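You operate a simulated robot arm through the tools that you are given. There is no shell and no other tool.

You run a simulated robot arm. Do the job below in one go: nothing can be reset, and whatever is moved stays where it is left.

## Task
Free the clamped ski, lay it on the rack's lower arms and wipe the dust off the ledge.
Fine: base up; the orange cloth, put back after. What is to be rubbed or washed off counts as gone when no trace of it is left.
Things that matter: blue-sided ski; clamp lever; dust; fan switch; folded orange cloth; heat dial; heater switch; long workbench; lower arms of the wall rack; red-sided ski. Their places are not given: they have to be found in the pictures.

The check looks at the end state, three seconds after you hand in, the way a careful person would. Anything else that was tipped, shoved, dropped, spilled or broken makes it a failure. Flat cloth is picked up by pressing the open fingertips on it (5 to 10 N) and closing them slowly along it; thin cloth reads only 2 to 8 mm in the jaws.

## Robot
A 6-joint arm with a two-finger gripper, fixed in place. Base frame: the origin is at the foot of the arm, x ahead of it, y to its left, z up; the work surface is at about z = 920. Lengths are in mm, angles in rad, forces in N, time in s.
Its first joint turns from -2.897 to 2.897 rad. Payload 1.71 kg.
The TCP is the grasp point between the finger pads, 20 mm short of the fingertips. In the tool frame z runs along the fingers and y along their closing line. Largest opening 96 mm; the body of the gripper starts 113 mm behind the TCP.
Orientation is that of the tool frame in the base frame, as a unit quaternion [w, x, y, z]. With the fingers straight down and closing along the base's y, the tool's x points along the base's -x, its y along +y and its z along -z.

## Interface
- The arm moves only by the tool move_arm. Its argument "motion" is a list of rows, each a list of 3 entries, a list of its own where there are three numbers: the shift along the tool's x, y, z in mm, then the turn, a rotation vector about the tool's x, y, z in rad, then the finger opening in mm, from 0 to 96. In form: [[[tx, ty, tz], [rx, ry, rz], hand], ...]. A call has 1 to 20 rows; each row shifts and turns the commanded pose from where the row before left it, along the tool's axes as they then stand. Each row takes 0.2 s and may step no farther than 50 mm and 0.15 rad from the row before; otherwise, or with a gripper value out of range, the whole call is refused. Where a pose cannot be reached the arm comes as near as it can. A force on the tool above 90 N (or 10 N above the force at the start of the call, whichever is more), or a blocked arm, ends the call early, and 0.2 s more pass. The fingers move at their own pace (about 45 mm/s each) and stop on an object; they squeeze with about 26 N. The grip force told is the motor's: it shows also when the fingers shut on nothing. Time passes only in rows, and 0.2 s behind the last, so rows that do not move let the fingers close. The reply holds the time, the measured pose of the TCP, the force on the tool along the base axes, the opening and the grip force, in the units named above and with some noise, with the torque about the TCP (base axes, N m) and any sound that the robot's microphone picked up.
- Cameras (640 x 400 px; columns grow to the right, rows downward): "scene" is fixed at [218.5, 503.3, 1495.2]; the picture's right is [-0.95, 0.31, 0.00], its down [0.30, 0.93, -0.23] and it looks along [-0.07, -0.22, -0.97] (base axes); focal length 214 px, centre (320, 200). "wrist" rides on the gripper at [66, 14, -145] in the tool frame; the picture's right is [-0.21, 0.98, 0.00], its down [-0.88, -0.18, -0.45] and it looks along [-0.44, -0.09, 0.90] (tool axes); focal length 275 px, centre (320, 200).
- grab_frame(camera): a new picture of that camera. It takes no simulated time.
- move_column(by): slides the trunk up (or, below 0, down) by that many mm; the arm rides with it, the base frame stays. It gives what a move gives, with no picture.
- locate(camera, pixels): there is no depth. For up to 12 entries [column, row, z] of the newest picture of that camera ("zoom" is the newest enlarged one), the place [x, y] in the base frame at which the ray of that pixel passes the height z, good to about 3 mm. It takes no simulated time.
- zoom(camera, box): a new picture of the part [left, top, right, bottom] of that camera's present view, enlarged. It takes no simulated time.
- close_job(): hands the job in; it is judged then, once.

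Unless the task says otherwise, let go and move clear before handing in.

The tools are called as name(argument=value, ...) on one line, values as JSON. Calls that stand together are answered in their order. move_arm: Moves the arm, as the interface text tells. Its arguments: {"type":"object","properties":{"motion":{"type":"array","items":{"type":"array"}}},"required":["motion"]} The other tools are called the same way: move_column (by) slides the trunk up or down; grab_frame (camera) takes a picture; locate (camera, pixels) gives the place at which the rays of pixels pass given heights; zoom (camera, box) takes an enlarged picture of a part of a camera's view; close_job () hands the job in.

At the start:

```text
time_s: 0.0
eef_pos: [362.9, 507.4, 1406.1]
orientation: [-0.001, 0.0, 1.0, 0.0]
contact_force: [-0.6, 0.4, 0.1]
wrist_torque: [-0.02, -0.01, 0.01]
opening: 96.5
grasp_force: 0.1
trunk travel left (down, up): [-275.0, 115.0]
```

scene: 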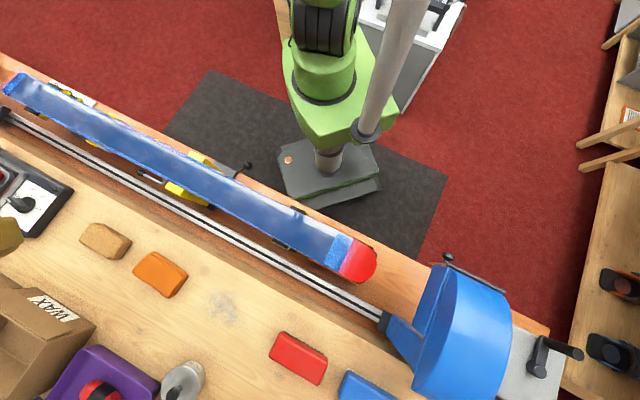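
wrist: 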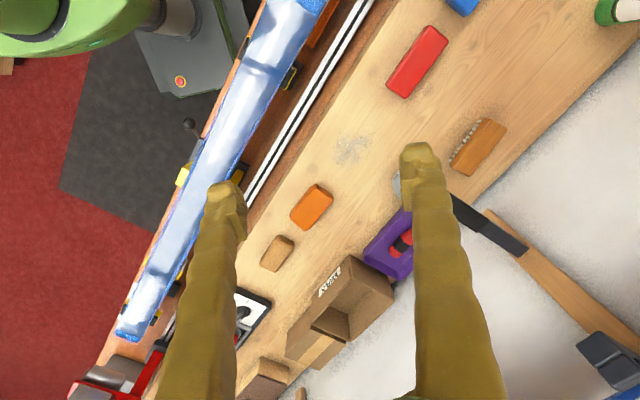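

The scene shows a blue ski clamped along the bench (from about (15,85) to (360,260)), with yellow clamp parts near (190,190) and a dust patch near (222,308); an orange block at (160,273) might be the cloth or wax. I'll look closer before moving anything.

zoom(camera="scene", box=[0, 50, 200, 175])

zoom(camera="scene", box=[120, 120, 320, 245])

zoom(camera="scene", box=[0, 200, 320, 400])

zoom(camera="scene", box=[320, 200, 640, 400])

zoom(camera="scene", box=[440, 0, 640, 125])

zoom(camera="wrist", box=[0, 200, 320, 400])

zoom(camera="wrist", box=[320, 0, 640, 200])

zoom(camera="wrist", box=[100, 0, 340, 150])

```text
3.20 times, centred on (100, 112) of scene
```

zoom: 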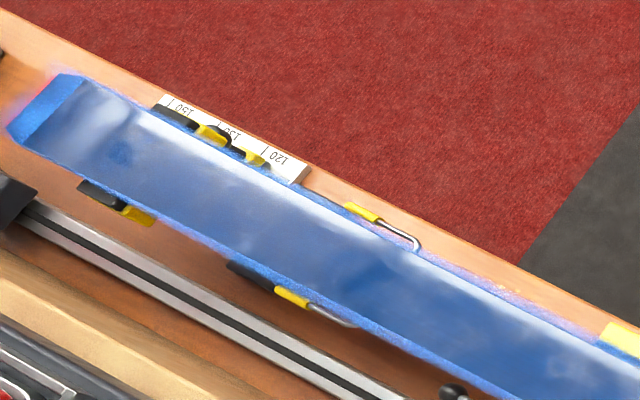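

```text
3.20 times, centred on (220, 182) of scene
```

zoom: 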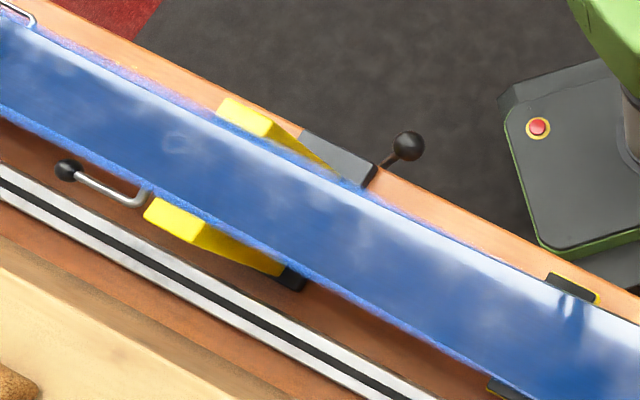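

```text
2.00 times, centred on (160, 300) of scene
```

zoom: 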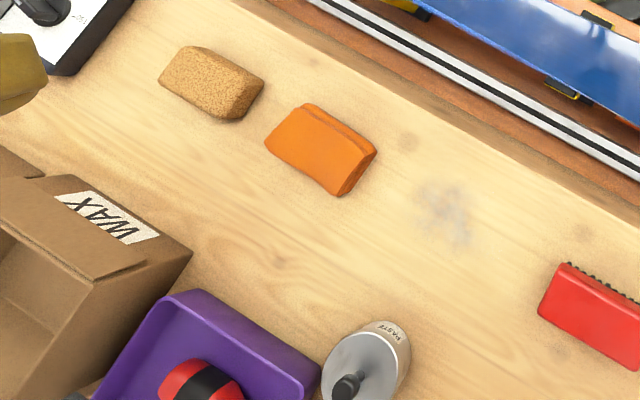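

```text
2.00 times, centred on (480, 300) of scene
```

zoom: 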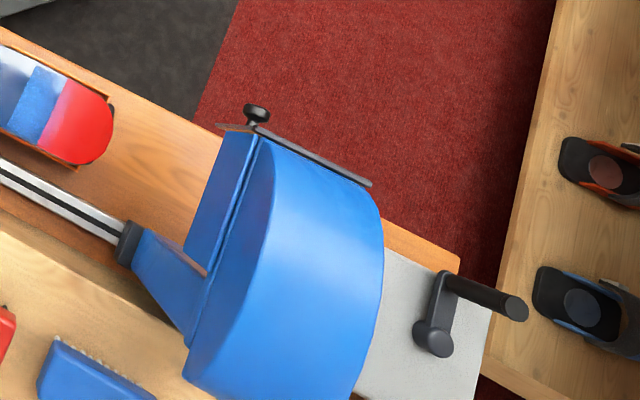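

```text
3.20 times, centred on (540, 62) of scene
```

zoom: 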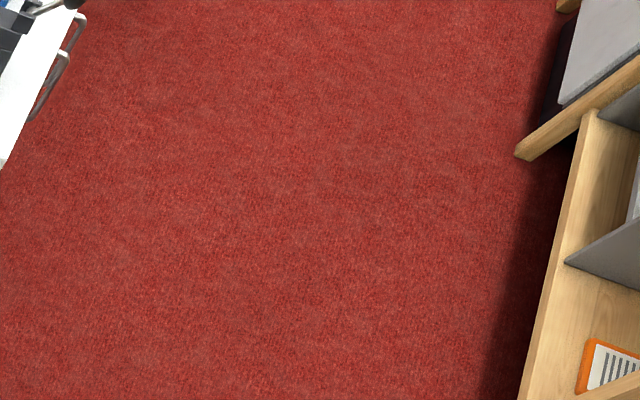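

```text
2.00 times, centred on (160, 300) of wrist
```

zoom: 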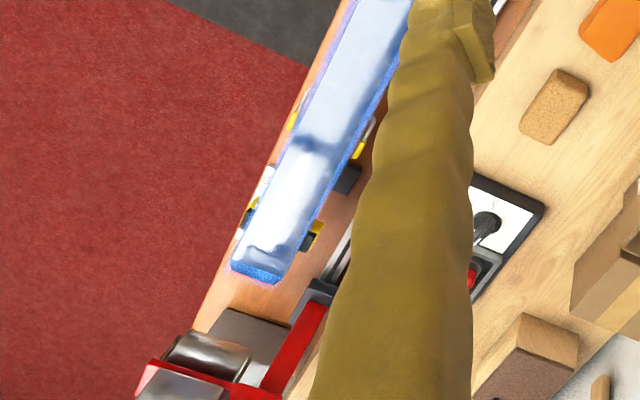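

```text
2.00 times, centred on (480, 100) of wrist
```

zoom: 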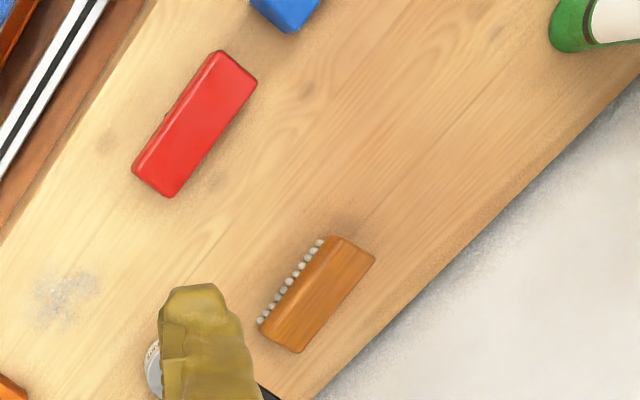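

```text
2.67 times, centred on (220, 75) of wrist
```

zoom: 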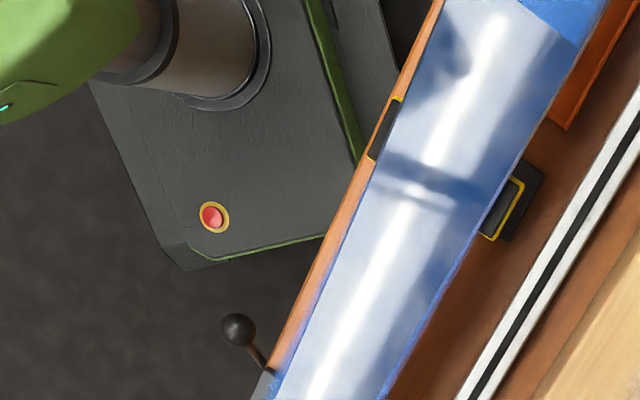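

The ski lies base up in yellow-jawed clamps, with black ball levers at (245,166) and (141,174) of the scene, a dust patch at (222,308), and a folded orange cloth at (160,273). I'll get coordinates for these at a few heights before looking for the rack.

locate(camera="scene", pixels=[[15, 85, 1000], [360, 260, 1000], [222, 308, 920], [160, 273, 930], [247, 166, 980], [141, 173, 980], [300, 210, 1000], [280, 243, 1000], [105, 240, 930], [297, 357, 930], [185, 385, 1000], [20, 205, 930]])

locate(camera="scene", pixels=[[580, 145, 900], [580, 165, 900], [605, 45, 900], [635, 285, 900], [610, 355, 900], [440, 260, 1000], [540, 345, 1000], [575, 350, 1000], [580, 145, 1200], [580, 165, 1200], [605, 45, 1200], [580, 145, 600]])

```text
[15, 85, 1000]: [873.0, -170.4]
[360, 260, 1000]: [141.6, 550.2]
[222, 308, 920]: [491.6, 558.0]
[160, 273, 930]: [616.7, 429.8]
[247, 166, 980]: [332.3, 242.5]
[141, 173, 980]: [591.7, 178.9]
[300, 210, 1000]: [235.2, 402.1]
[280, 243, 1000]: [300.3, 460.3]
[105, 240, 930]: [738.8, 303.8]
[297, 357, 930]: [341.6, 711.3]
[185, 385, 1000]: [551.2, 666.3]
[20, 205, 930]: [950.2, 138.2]
```

```text
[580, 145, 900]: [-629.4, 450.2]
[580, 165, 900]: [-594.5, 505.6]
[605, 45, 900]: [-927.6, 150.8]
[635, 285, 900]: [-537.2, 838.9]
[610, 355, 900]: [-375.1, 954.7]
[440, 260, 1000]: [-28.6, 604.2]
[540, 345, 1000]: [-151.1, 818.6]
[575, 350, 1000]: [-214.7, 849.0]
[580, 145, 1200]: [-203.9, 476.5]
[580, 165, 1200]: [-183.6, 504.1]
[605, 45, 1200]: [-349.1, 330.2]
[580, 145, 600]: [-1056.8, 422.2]
```

The ski spans roughly (873,-170) to (142,550), about 1.03 m long. Wooden prongs at the right edge (580–640, 20–170) could be rack arms, so I'll zoom there.

zoom(camera="scene", box=[560, 0, 640, 50])

zoom(camera="scene", box=[540, 80, 640, 180])

zoom(camera="scene", box=[260, 0, 480, 140])

zoom(camera="scene", box=[0, 100, 100, 200])

zoom(camera="wrist", box=[400, 150, 640, 400])

```text
8.00 times, centred on (600, 25) of scene
```

zoom: 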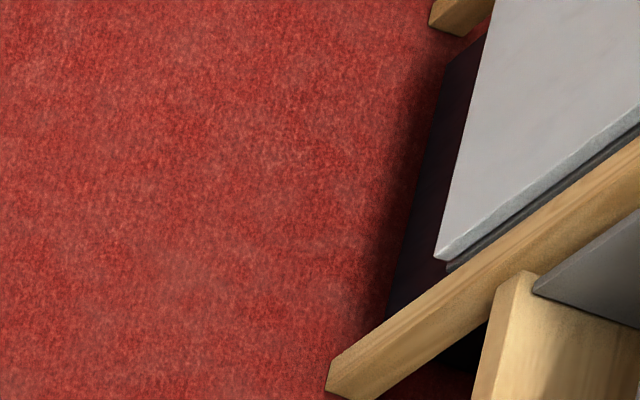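

```text
4.00 times, centred on (590, 130) of scene
```

zoom: 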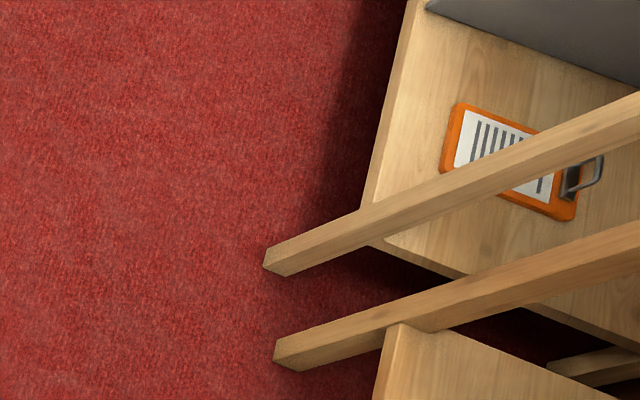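

```text
2.86 times, centred on (370, 70) of scene
```

zoom: 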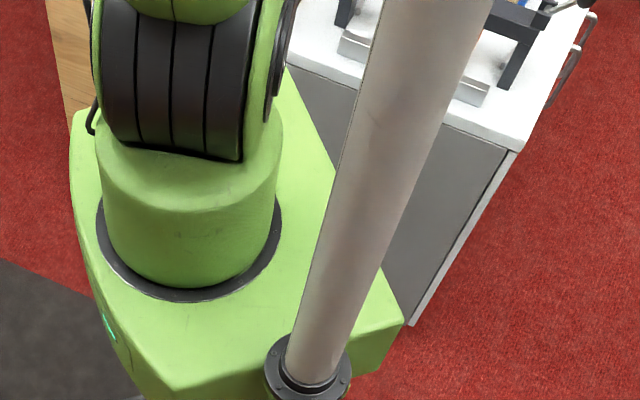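

```text
4.00 times, centred on (50, 150) of scene
```

zoom: 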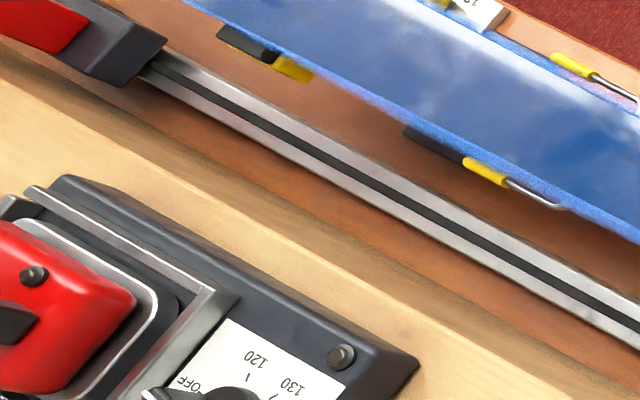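

```text
1.60 times, centred on (520, 275) of wrist
```

zoom: 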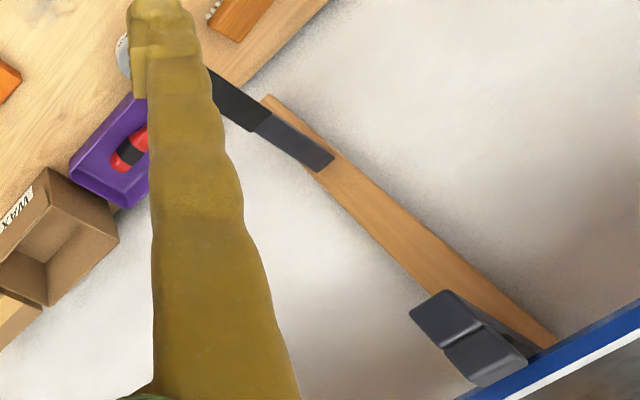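

Behind the bench a wall batten with black arms shows in the wrist picture at (455,200)–(610,370): that is likely the wall rack. I'll tilt the wrist up toward the wall (+x,+y direction), high above everything, to see it.

move_arm(motion=[[[25, -25, 0], [-0.1, -0.1, 0], 96], [[25, -25, 0], [-0.1, -0.1, 0], 96], [[20, -20, 0], [-0.1, -0.1, 0], 96], [[20, -20, 0], [-0.1, -0.1, 0], 96]])

grab_frame(camera="wrist")

```text
time_s: 1.0
eef_pos: [255.3, 420.3, 1384.3]
orientation: [0.205, -0.002, 0.958, 0.199]
contact_force: [-0.7, 0.5, 0.3]
wrist_torque: [-0.09, -0.01, -0.04]
opening: 96.1
grasp_force: 0.1
trunk travel left (down, up): [-275.0, 115.0]
```

```text
taken
```

wrist: 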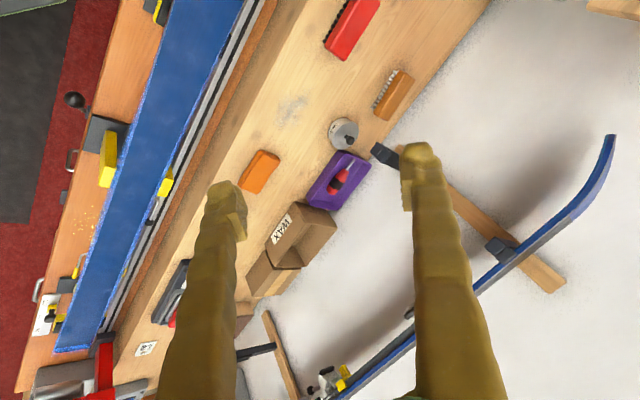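

The tilted view shows the rack: a blue ski already on the upper arms (480,280), and empty lower arms, one at (385,155) on the right upright and one at (255,350) on the left upright. I'll zoom on both for detail.

zoom(camera="wrist", box=[340, 100, 640, 300])

zoom(camera="wrist", box=[200, 250, 440, 400])

zoom(camera="wrist", box=[0, 200, 240, 400])

zoom(camera="wrist", box=[40, 50, 240, 200])

```text
2.00 times, centred on (490, 200) of wrist
```

zoom: 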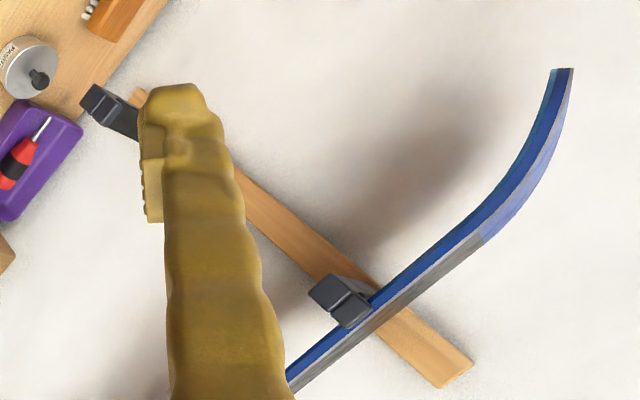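

```text
2.67 times, centred on (320, 325) of wrist
```

zoom: 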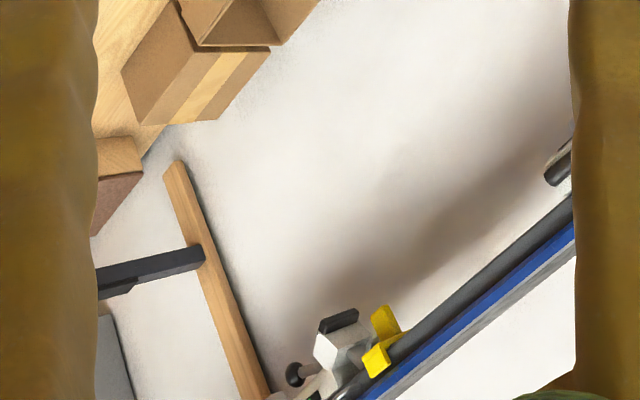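

```text
2.00 times, centred on (120, 300) of wrist
```

zoom: 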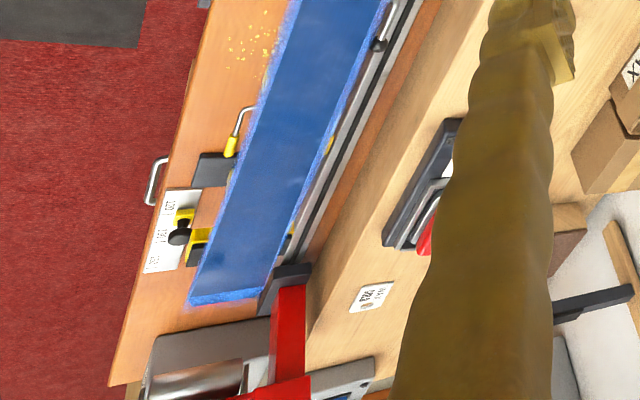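

```text
2.67 times, centred on (140, 125) of wrist
```

zoom: 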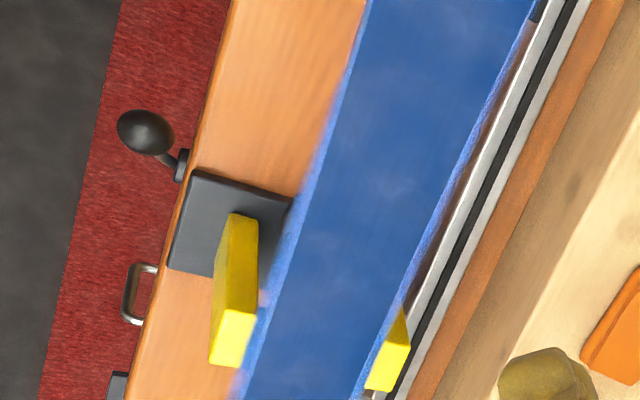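

The clamp has yellow jaws with a lever ending in a black ball at (75,100) of the wrist view, and the rack's lower arms stick out of the wall. I'll locate these at several heights for triangulation.

locate(camera="wrist", pixels=[[480, 10, 920], [240, 300, 920], [378, 150, 950], [378, 150, 1050], [378, 150, 1150], [270, 348, 950], [270, 348, 1050], [240, 357, 1050], [500, 245, 1200], [500, 245, 1100], [75, 100, 980], [290, 110, 920]])

move_arm(motion=[[[0, 0, 0], [-0.02, -0.02, 0.14], 96], [[0, 0, 0], [-0.02, -0.02, 0.14], 96], [[0, 0, 0], [-0.02, -0.02, 0.14], 96], [[0, 0, 0], [0, 0, 0.14], 96], [[0, 0, 0], [0, 0, 0.14], 96]])

grab_frame(camera="wrist")

```text
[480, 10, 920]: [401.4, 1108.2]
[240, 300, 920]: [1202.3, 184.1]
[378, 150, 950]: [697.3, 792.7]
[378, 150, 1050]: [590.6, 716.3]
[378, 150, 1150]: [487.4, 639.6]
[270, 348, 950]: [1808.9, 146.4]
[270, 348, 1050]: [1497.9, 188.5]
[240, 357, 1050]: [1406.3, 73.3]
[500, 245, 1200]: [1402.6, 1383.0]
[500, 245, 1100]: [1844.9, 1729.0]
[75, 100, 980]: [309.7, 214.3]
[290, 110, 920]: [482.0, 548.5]
```

```text
time_s: 2.2
eef_pos: [255.4, 418.8, 1384.5]
orientation: [0.147, 0.327, 0.888, 0.289]
contact_force: [-0.3, -0.2, -0.5]
wrist_torque: [-0.01, 0.0, -0.02]
opening: 95.9
grasp_force: 0.1
trunk travel left (down, up): [-275.0, 115.0]
```

```text
taken
```

wrist: 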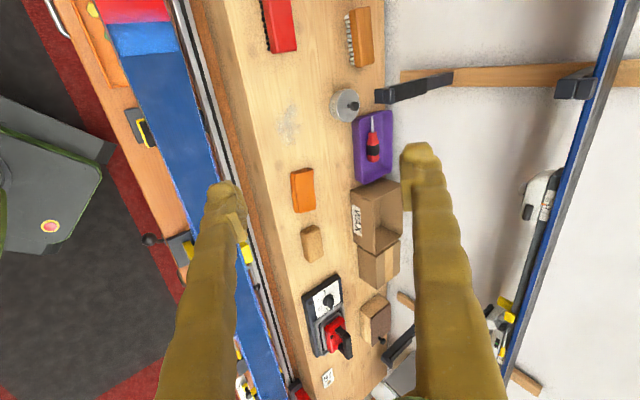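

This view shows both uprights clearly: the right lower arm from tip (378,97) to upright (452,75), the left lower arm around (385,360)–(415,325), and the other blue ski above. I'll triangulate with locate.

locate(camera="wrist", pixels=[[378, 97, 950], [378, 97, 1000], [378, 97, 1050], [452, 75, 1000], [452, 75, 1050], [402, 77, 920], [386, 100, 920], [386, 200, 920], [385, 358, 1000], [413, 328, 1000], [288, 125, 920], [150, 240, 980]])

zoom(camera="wrist", box=[340, 40, 500, 140])

zoom(camera="wrist", box=[340, 270, 500, 400])

zoom(camera="wrist", box=[40, 0, 240, 160])

zoom(camera="wrist", box=[480, 0, 640, 400])

```text
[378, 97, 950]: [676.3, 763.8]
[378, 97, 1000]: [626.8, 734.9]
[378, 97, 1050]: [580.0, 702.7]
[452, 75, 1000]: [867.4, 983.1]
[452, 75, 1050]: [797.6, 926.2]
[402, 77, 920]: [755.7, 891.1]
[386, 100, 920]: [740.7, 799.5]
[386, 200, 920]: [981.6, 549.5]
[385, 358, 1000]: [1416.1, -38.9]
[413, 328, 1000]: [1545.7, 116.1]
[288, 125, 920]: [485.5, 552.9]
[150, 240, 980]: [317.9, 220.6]
```

```text
4.00 times, centred on (420, 90) of wrist
```

zoom: 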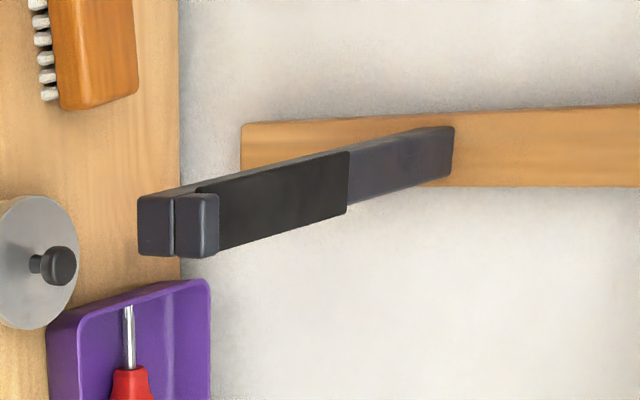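

```text
3.08 times, centred on (420, 335) of wrist
```

zoom: 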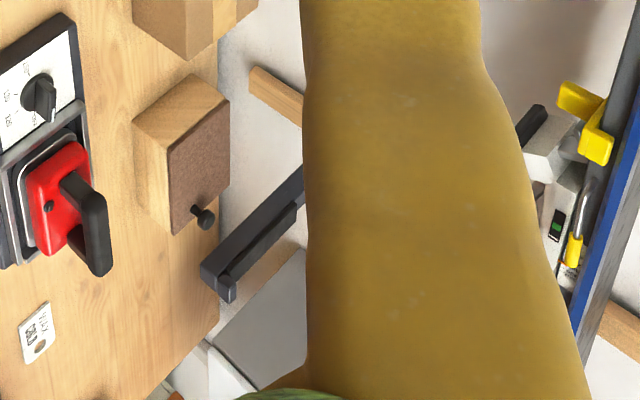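

```text
2.50 times, centred on (140, 80) of wrist
```

zoom: 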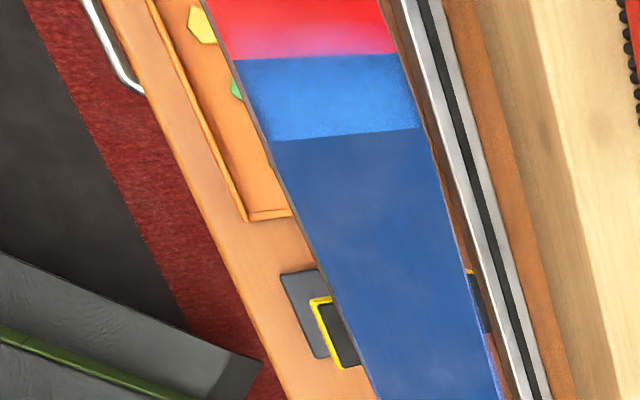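

```text
1.00 times, centred on (560, 200) of wrist (not enlarged: the box is as wide or as high as the picture)
```

zoom: 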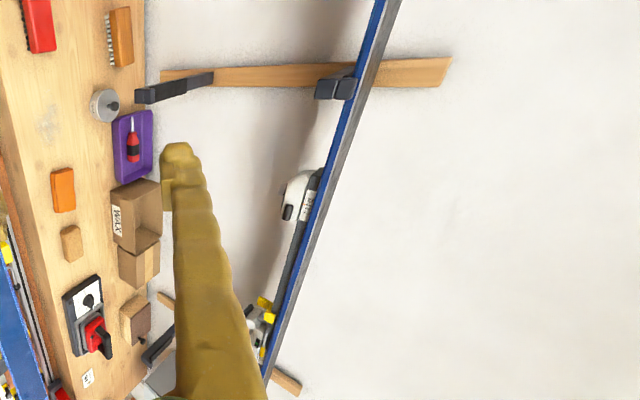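

The rack arms have a pad and an upturned tip at (150–215, 225 in the zoom); the heat dial and red heater switch are at (325,300)/(335,330) on the bench, to be left alone. To triangulate the rack I'll lower the column for a longer baseline, with nothing beneath the hand within reach of that height.

move_column(by=-150)

grab_frame(camera="wrist")

```text
time_s: 4.0
eef_pos: [257.5, 419.6, 1235.4]
orientation: [0.148, 0.325, 0.888, 0.289]
contact_force: [1.2, 0.8, -0.2]
wrist_torque: [0.0, -0.01, 0.0]
opening: 95.8
grasp_force: 0.0
trunk travel left (down, up): [-125.0, 265.0]
```

```text
taken
```

wrist: 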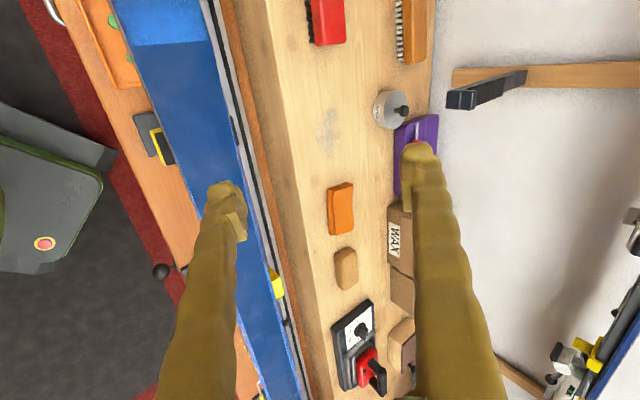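

I'll zoom in on the arm tip at (449,97) and compare it with the earlier view for depth.

zoom(camera="wrist", box=[420, 40, 580, 140])

zoom(camera="wrist", box=[480, 190, 640, 400])

locate(camera="wrist", pixels=[[526, 71, 950], [526, 71, 1000], [526, 71, 1050], [526, 71, 1100], [526, 71, 1150], [330, 132, 920], [161, 271, 980], [161, 271, 1000], [161, 271, 940]])

```text
4.00 times, centred on (500, 90) of wrist
```

zoom: 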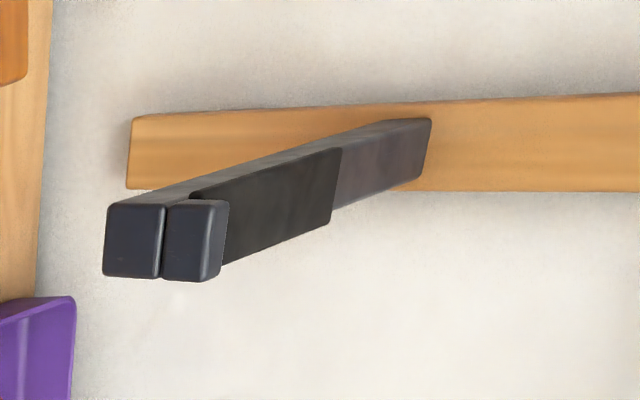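

```text
1.90 times, centred on (560, 295) of wrist
```

zoom: 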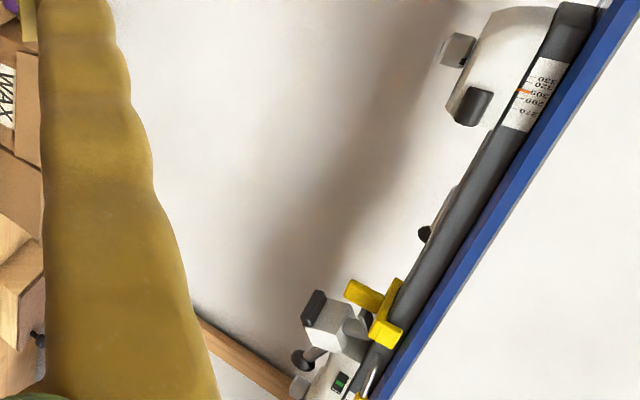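

```text
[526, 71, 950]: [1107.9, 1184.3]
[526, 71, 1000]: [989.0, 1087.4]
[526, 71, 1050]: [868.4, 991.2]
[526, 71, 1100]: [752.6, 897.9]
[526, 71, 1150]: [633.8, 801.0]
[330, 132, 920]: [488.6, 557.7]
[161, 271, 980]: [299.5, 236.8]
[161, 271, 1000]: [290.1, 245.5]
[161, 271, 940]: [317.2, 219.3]
```

The junction of the right lower arm with its upright triangulates to about (690, 843, 1127). I'll do the same for the tip and for other features in this view.

locate(camera="wrist", pixels=[[453.5, 100, 1000], [453.5, 100, 1050], [453.5, 100, 1100], [453.5, 100, 1150], [456, 78, 920], [456, 78, 1000], [436, 70, 920], [620, 330, 1300], [620, 330, 1200], [590, 350, 1200], [590, 350, 1300], [540, 385, 1000]])

```text
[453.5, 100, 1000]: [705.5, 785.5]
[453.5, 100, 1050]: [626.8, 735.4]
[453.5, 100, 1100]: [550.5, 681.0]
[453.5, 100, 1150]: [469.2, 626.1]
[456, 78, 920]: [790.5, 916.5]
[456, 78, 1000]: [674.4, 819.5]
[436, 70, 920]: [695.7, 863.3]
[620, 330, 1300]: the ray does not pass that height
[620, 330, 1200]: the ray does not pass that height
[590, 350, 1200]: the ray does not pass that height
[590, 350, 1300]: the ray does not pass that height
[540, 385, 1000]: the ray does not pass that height
```

The right lower arm's tip triangulates to about (498,650,1134), the left arm is about 810 mm to the other side, and the upper ski hangs roughly 300 mm above. I need to know how far out the upper ski sits, so I'll raise the column and look from above it.

move_column(by=240)

grab_frame(camera="wrist")

grab_frame(camera="scene")

```text
time_s: 6.5
eef_pos: [255.5, 418.9, 1475.0]
orientation: [0.148, 0.326, 0.888, 0.288]
contact_force: [-0.2, 0.4, 0.1]
wrist_torque: [0.0, 0.03, 0.0]
opening: 95.9
grasp_force: 0.0
trunk travel left (down, up): [-365.0, 25.0]
```

```text
taken
```

wrist: 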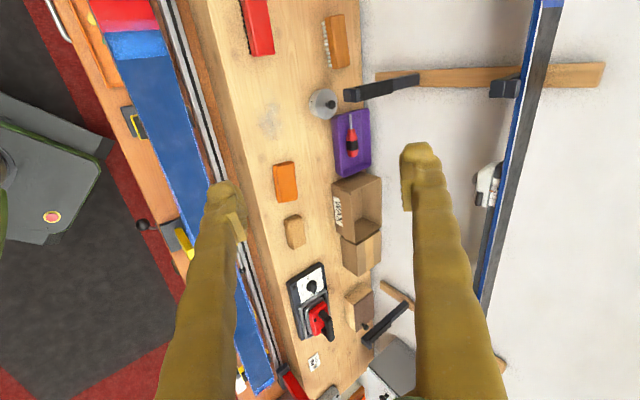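

```text
taken
```

scene: 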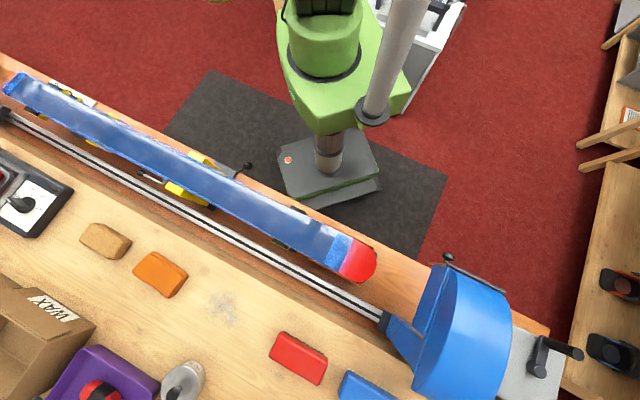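

From here the upper ski's top face (gray base, blue side) is visible at (500–545, 60–300) and the left lower arm tip is at (365,345). I'll zoom for precise features.

zoom(camera="wrist", box=[460, 20, 620, 120])

zoom(camera="wrist", box=[320, 260, 480, 400])

zoom(camera="wrist", box=[320, 50, 480, 150])

locate(camera="wrist", pixels=[[365, 345, 1134], [365, 345, 1100], [350, 97, 1134], [500, 90, 1438], [500, 90, 1420], [530, 60, 1450], [553, 60, 1450], [510, 150, 1450], [525, 150, 1450], [142, 225, 980], [269, 121, 920], [418, 75, 1127]])

```text
4.00 times, centred on (540, 70) of wrist
```

zoom: 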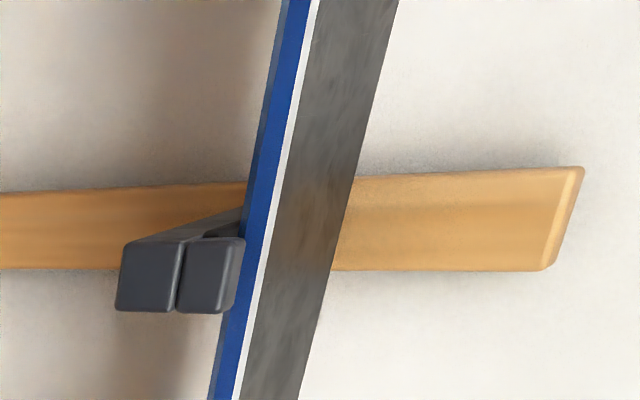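

```text
2.86 times, centred on (400, 330) of wrist
```

zoom: 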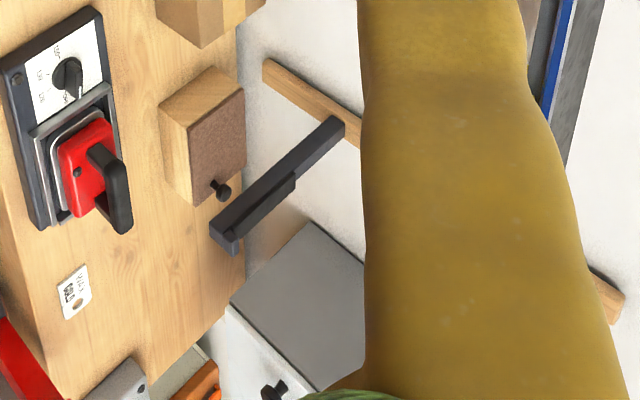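

```text
4.00 times, centred on (400, 100) of wrist
```

zoom: 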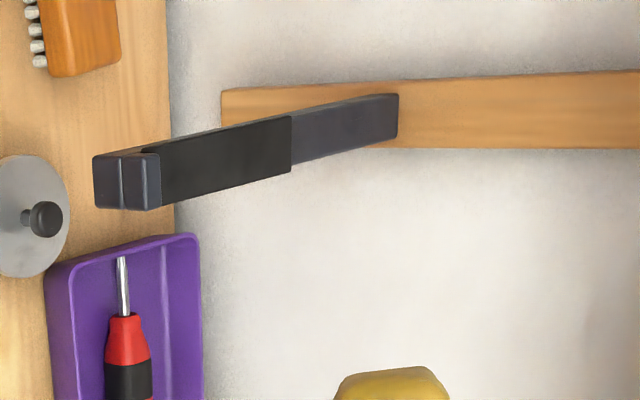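

```text
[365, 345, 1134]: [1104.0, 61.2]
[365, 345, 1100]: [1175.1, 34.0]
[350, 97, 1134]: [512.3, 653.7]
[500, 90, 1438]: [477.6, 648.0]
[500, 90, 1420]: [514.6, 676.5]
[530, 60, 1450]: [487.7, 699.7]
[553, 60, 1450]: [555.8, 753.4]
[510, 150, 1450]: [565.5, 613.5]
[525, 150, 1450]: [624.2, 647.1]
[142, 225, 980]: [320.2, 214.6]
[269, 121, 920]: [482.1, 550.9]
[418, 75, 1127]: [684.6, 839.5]
```

The upper ski sits just behind the upper lips (n≈835–925 along the wall normal) at z≈1450, so a vertical tool will not fit under it; I'll likely need a horizontal grip. Next I want a side view of the clamp and the ski, so I retract toward the robot side and pitch the hand up.

move_arm(motion=[[[-29.7, -34.3, 11.9], [0, 0, 0], 96], [[-29.7, -34.3, 11.9], [0, 0, 0], 96], [[-29.7, -34.3, 11.9], [0, 0, 0], 96], [[-29.7, -34.3, 11.9], [0, 0, 0], 96], [[-29.7, -34.3, 11.9], [0, 0, 0], 96], [[-29.7, -34.3, 11.9], [0, 0, 0], 96], [[-29.7, -34.3, 11.9], [0, 0, 0], 96], [[-29.7, -34.3, 11.9], [0, 0, 0], 96], [[0, 0, 0], [-0.13, 0, 0], 96], [[0, 0, 0], [-0.13, 0, 0], 96], [[0, 0, 0], [-0.13, 0, 0], 96], [[0, 0, 0], [0, 0, 0], 96]])

grab_frame(camera="wrist")

grab_frame(camera="scene")

```text
time_s: 9.1
eef_pos: [324.3, 131.7, 1255.7]
orientation: [0.213, 0.289, 0.814, 0.457]
contact_force: [1.2, -0.5, -0.1]
wrist_torque: [-0.01, 0.04, 0.03]
opening: 95.9
grasp_force: 0.2
trunk travel left (down, up): [-365.0, 25.0]
```

```text
taken
```

wrist: 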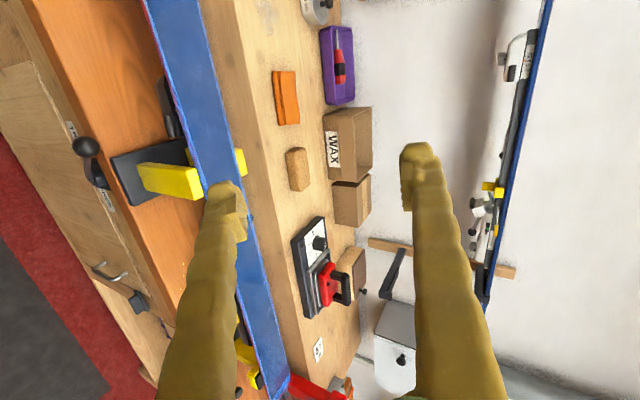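

```text
taken
```

scene: 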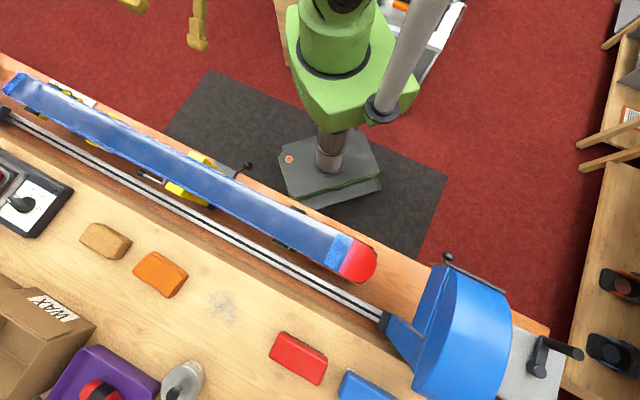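

Now the clamp is visible from the side: lever with black ball at (85,150), dark clamp plate at (150,170) and a yellow jaw at (165,180). I'll zoom in there, and on the labels near it.

zoom(camera="wrist", box=[50, 60, 250, 230])

zoom(camera="wrist", box=[50, 220, 210, 400])

zoom(camera="wrist", box=[200, 260, 360, 400])

zoom(camera="wrist", box=[340, 180, 560, 400])

```text
2.35 times, centred on (150, 145) of wrist
```

zoom: 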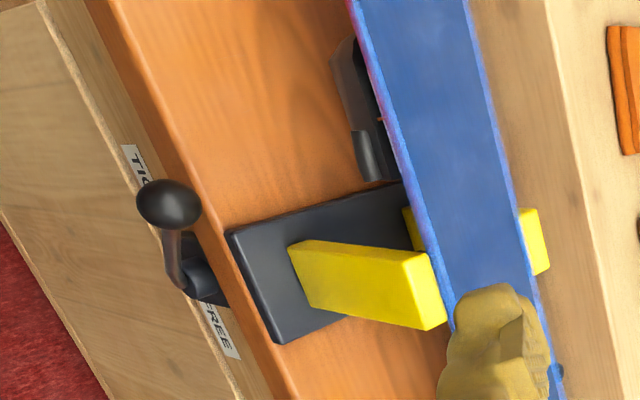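

```text
2.22 times, centred on (130, 310) of wrist
```

zoom: 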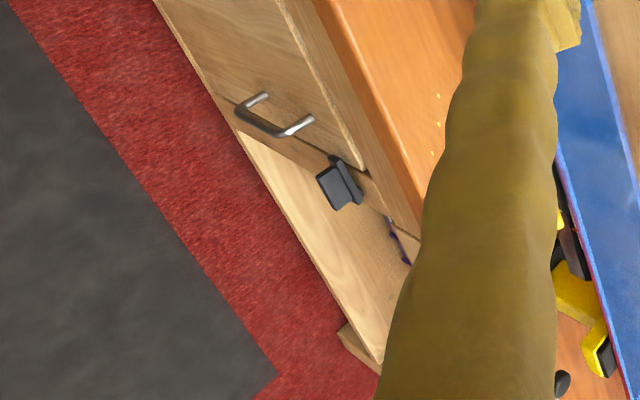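

```text
2.86 times, centred on (280, 330) of wrist
```

zoom: 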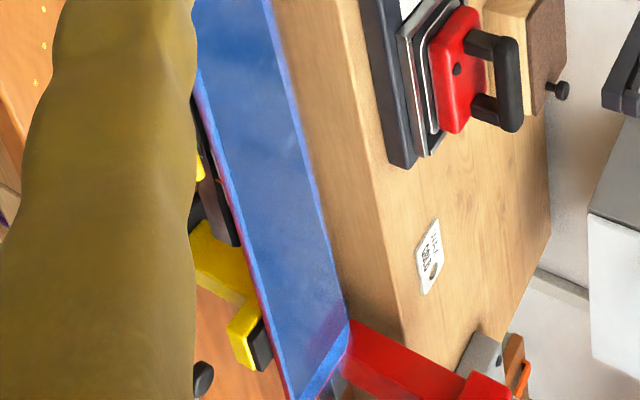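

```text
1.82 times, centred on (450, 290) of wrist
```

zoom: 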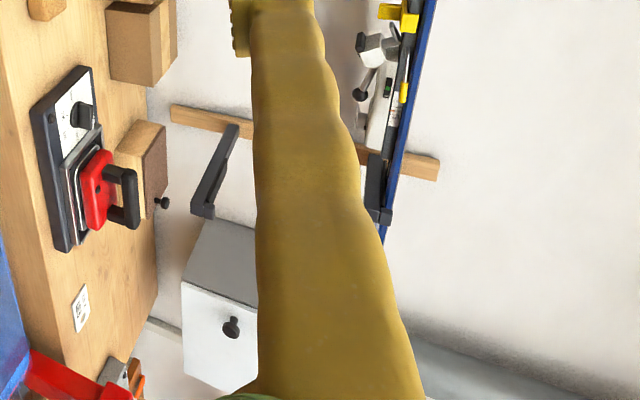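

The bench front has the labels "TIGHT" (137,160 in the zoom) and "FREE" (225,330 in the zoom) around the lever, so the lever swings from the +u side to the -u side along the bench front. I'll locate it better in this view.

locate(camera="wrist", pixels=[[85.5, 147, 900], [85.5, 147, 880], [85.5, 147, 860], [85.5, 147, 840], [100, 178, 880], [100, 178, 860], [73, 128, 870], [112, 201, 870], [115, 160, 920], [125, 203, 920], [206, 195, 960], [206, 195, 1000]])

zoom(camera="wrist", box=[60, 110, 140, 210])

```text
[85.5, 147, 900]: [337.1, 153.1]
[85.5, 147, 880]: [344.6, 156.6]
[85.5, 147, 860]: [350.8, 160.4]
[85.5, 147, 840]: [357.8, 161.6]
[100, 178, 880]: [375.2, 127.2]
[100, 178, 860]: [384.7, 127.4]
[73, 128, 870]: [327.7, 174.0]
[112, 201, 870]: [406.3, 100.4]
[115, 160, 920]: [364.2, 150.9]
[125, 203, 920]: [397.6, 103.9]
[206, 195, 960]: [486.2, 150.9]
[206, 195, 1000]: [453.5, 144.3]
```

```text
4.00 times, centred on (100, 160) of wrist
```

zoom: 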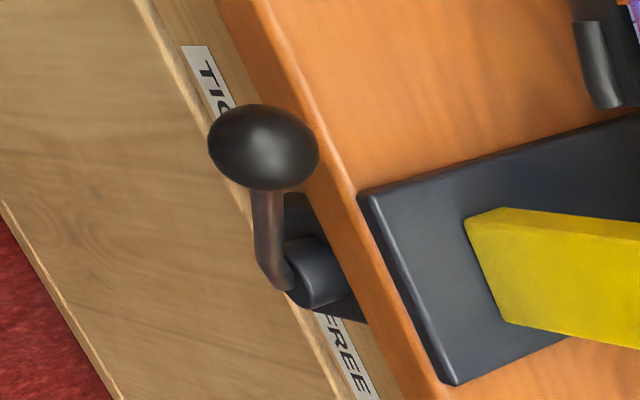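

Triangulating the ball from all views gives about (362,166,828) – below the bench top, in front of the bench face. I'll check the height of the orange clamp surface using the clamp plate corner in both cameras.

locate(camera="scene", pixels=[[238, 171, 920], [238, 171, 880], [238, 171, 840], [215, 160, 880], [247, 166, 830], [208, 182, 960], [208, 182, 1000], [196, 168, 960]])

locate(camera="wrist", pixels=[[112.5, 160, 920], [112.5, 160, 880], [112.5, 160, 840], [134, 206, 880], [134, 206, 840], [98.7, 177.5, 840], [98.7, 177.5, 820], [71, 124, 840], [113, 207, 840], [86, 147, 830]])

zoom(camera="scene", box=[140, 130, 270, 220])

```text
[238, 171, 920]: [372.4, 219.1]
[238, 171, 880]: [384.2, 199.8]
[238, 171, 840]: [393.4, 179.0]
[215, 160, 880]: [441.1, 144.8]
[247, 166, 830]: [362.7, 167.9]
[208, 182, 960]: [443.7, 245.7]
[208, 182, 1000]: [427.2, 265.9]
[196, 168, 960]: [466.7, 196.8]
```

```text
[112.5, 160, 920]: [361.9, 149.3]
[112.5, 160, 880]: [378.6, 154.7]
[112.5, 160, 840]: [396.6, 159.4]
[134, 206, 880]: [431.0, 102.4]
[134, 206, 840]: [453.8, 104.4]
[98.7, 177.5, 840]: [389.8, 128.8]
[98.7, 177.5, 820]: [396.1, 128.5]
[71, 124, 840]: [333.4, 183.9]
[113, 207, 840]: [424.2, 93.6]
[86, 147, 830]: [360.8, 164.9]
```

```text
4.44 times, centred on (205, 175) of scene
```

zoom: 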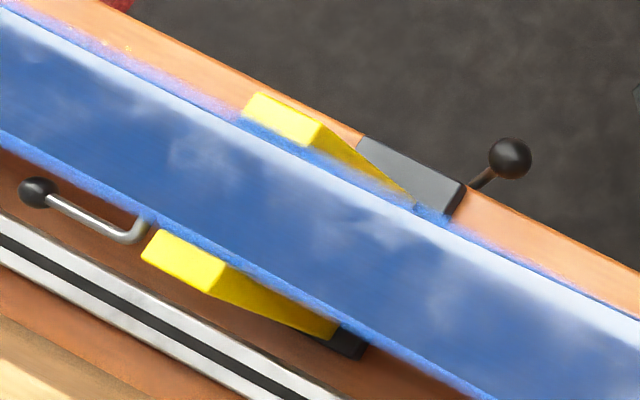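

The orange clamp shelf is lower, at roughly z≈800, and the yellow jaws rise from it to the ski. I'll triangulate the jaw tops and the ski edge to get the ski's height.

locate(camera="scene", pixels=[[206, 158, 860], [206, 158, 900], [206, 158, 940], [191.5, 151, 900], [15, 85, 900], [376, 262, 900], [20, 98, 900], [338, 270, 900]])

locate(camera="wrist", pixels=[[194.7, 167, 860], [194.7, 167, 900], [194.7, 167, 940], [203, 198, 900], [271, 391, 900], [286, 374, 900], [152, 10, 900], [196, 10, 900], [212, 120, 900], [232, 120, 900]])

```text
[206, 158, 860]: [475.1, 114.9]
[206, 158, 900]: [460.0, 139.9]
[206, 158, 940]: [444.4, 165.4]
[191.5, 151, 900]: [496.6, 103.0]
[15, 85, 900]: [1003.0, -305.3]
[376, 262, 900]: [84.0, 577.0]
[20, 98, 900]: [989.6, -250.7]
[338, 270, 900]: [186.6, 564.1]
```

```text
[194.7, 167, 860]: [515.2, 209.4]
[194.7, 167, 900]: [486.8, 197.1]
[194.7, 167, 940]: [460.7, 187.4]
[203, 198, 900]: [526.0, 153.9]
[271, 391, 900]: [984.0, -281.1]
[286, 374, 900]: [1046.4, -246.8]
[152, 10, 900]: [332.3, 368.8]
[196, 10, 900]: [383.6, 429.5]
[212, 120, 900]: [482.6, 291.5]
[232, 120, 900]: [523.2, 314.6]
```

locate(camera="scene", pixels=[[2.5, 90, 940], [2.5, 90, 970], [2.5, 90, 1000], [19.4, 72.3, 970], [376, 262, 970], [338, 270, 970], [352, 240, 970], [184, 165, 970], [207, 182, 970], [160, 187, 970], [130, 136, 970], [112, 158, 970]])

locate(camera="wrist", pixels=[[290.5, 377, 940], [290.5, 377, 970], [290.5, 377, 1000], [152, 10, 970], [196, 10, 970], [192, 120, 970], [223, 120, 970], [240, 235, 970], [252, 235, 970]])

```text
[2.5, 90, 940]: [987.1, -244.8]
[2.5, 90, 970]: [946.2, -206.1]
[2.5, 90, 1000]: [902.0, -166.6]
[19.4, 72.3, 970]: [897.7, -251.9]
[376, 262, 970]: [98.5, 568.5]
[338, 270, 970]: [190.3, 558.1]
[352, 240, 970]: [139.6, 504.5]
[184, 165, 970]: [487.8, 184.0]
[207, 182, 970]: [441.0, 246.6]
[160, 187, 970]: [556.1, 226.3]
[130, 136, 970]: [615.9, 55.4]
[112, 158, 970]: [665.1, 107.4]
```

```text
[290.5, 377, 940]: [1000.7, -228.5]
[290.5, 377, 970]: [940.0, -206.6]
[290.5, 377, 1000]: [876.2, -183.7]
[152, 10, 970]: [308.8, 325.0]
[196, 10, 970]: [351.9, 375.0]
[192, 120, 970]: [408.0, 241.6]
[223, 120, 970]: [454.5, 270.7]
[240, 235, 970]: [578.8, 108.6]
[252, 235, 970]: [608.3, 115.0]
```

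Both cameras agree that the ski's base surface is at z≈970, with the tail at u≈-816 and the tip at u≈+325 (u along the bench). Now I'll level the hand and lower the column to get a side view under the ski, staying at n≈320, clear of the bench front (n≈390).

move_arm(motion=[[[-35, 0, 0], [-0.13, 0, 0], 96], [[-35, 0, 0], [-0.13, 0, 0], 96], [[0, 0, 0], [-0.13, 0, 0], 96], [[0, 0, 0], [-0.125, 0, 0], 96], [[0, 0, 0], [0, 0, 0], 96]])

grab_frame(camera="wrist")

```text
time_s: 10.2
eef_pos: [391.4, 87.1, 1256.1]
orientation: [0.273, 0.229, 0.674, 0.648]
contact_force: [0.8, -0.7, 0.0]
wrist_torque: [0.0, -0.02, 0.07]
opening: 95.7
grasp_force: 0.1
trunk travel left (down, up): [-365.0, 25.0]
```

```text
taken
```

wrist: 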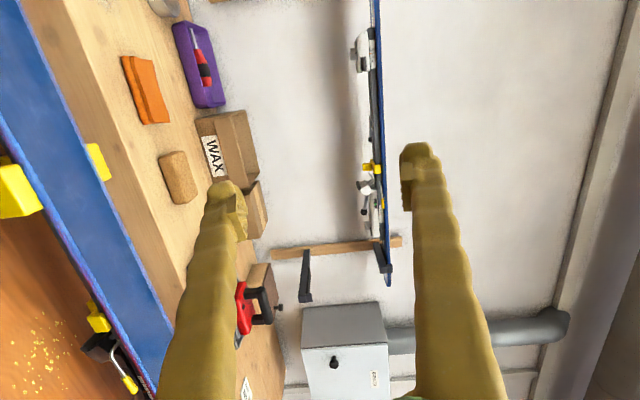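

The hand is level now, with the upper ski's underside bindings visible at (370,50–210). I lower the column by 270 to bring the camera to ski height.

move_column(by=-200)

grab_frame(camera="wrist")

grab_frame(camera="scene")

```text
time_s: 12.4
eef_pos: [394.4, 85.8, 1055.5]
orientation: [0.274, 0.229, 0.673, 0.647]
contact_force: [-1.4, -0.5, 0.4]
wrist_torque: [-0.05, 0.03, -0.24]
opening: 96.1
grasp_force: 0.0
trunk travel left (down, up): [-165.0, 225.0]
```

```text
taken
```

wrist: 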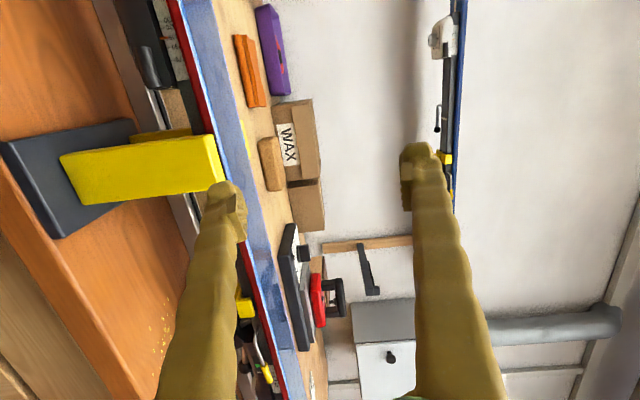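

```text
taken
```

scene: 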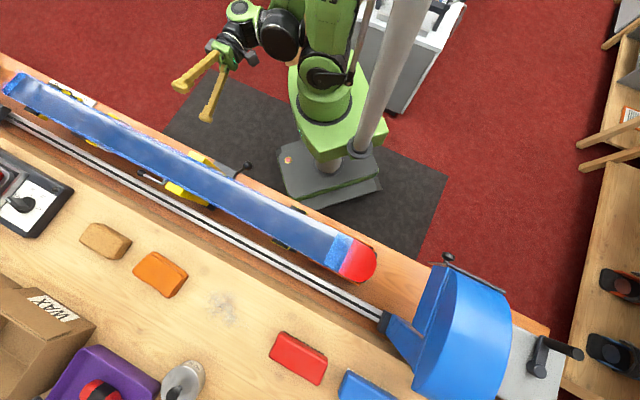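

The clamped ski's side is red, with a binding rail (scale at (170,40)) under it. I'll lower another 110 mm to look along the underside.

move_column(by=-110)

grab_frame(camera="wrist")

zoom(camera="wrist", box=[100, 0, 340, 150])

zoom(camera="wrist", box=[200, 180, 400, 400])

```text
time_s: 13.8
eef_pos: [388.9, 84.6, 947.1]
orientation: [0.276, 0.228, 0.673, 0.647]
contact_force: [0.0, -0.1, -0.4]
wrist_torque: [0.03, -0.03, -0.03]
opening: 96.0
grasp_force: 0.1
trunk travel left (down, up): [-55.0, 335.0]
```

```text
taken
```

wrist: 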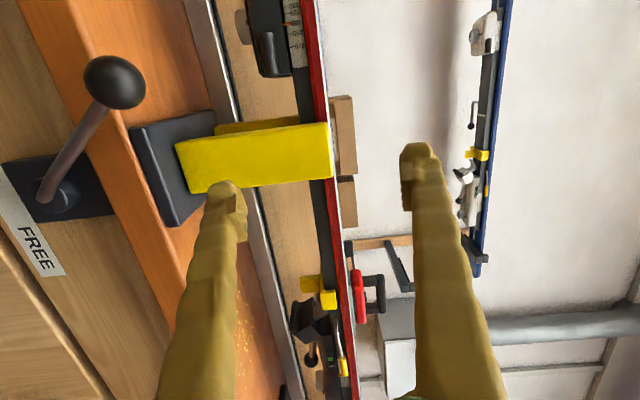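

```text
2.67 times, centred on (220, 75) of wrist
```

zoom: 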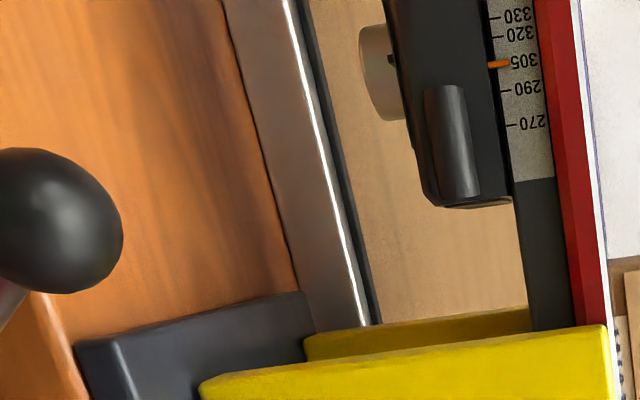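

```text
1.82 times, centred on (300, 290) of wrist
```

zoom: 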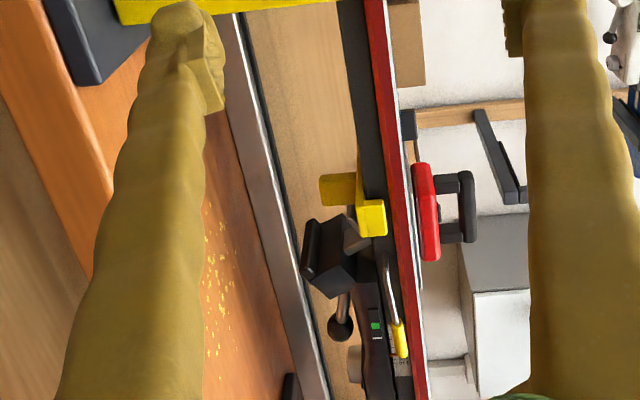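

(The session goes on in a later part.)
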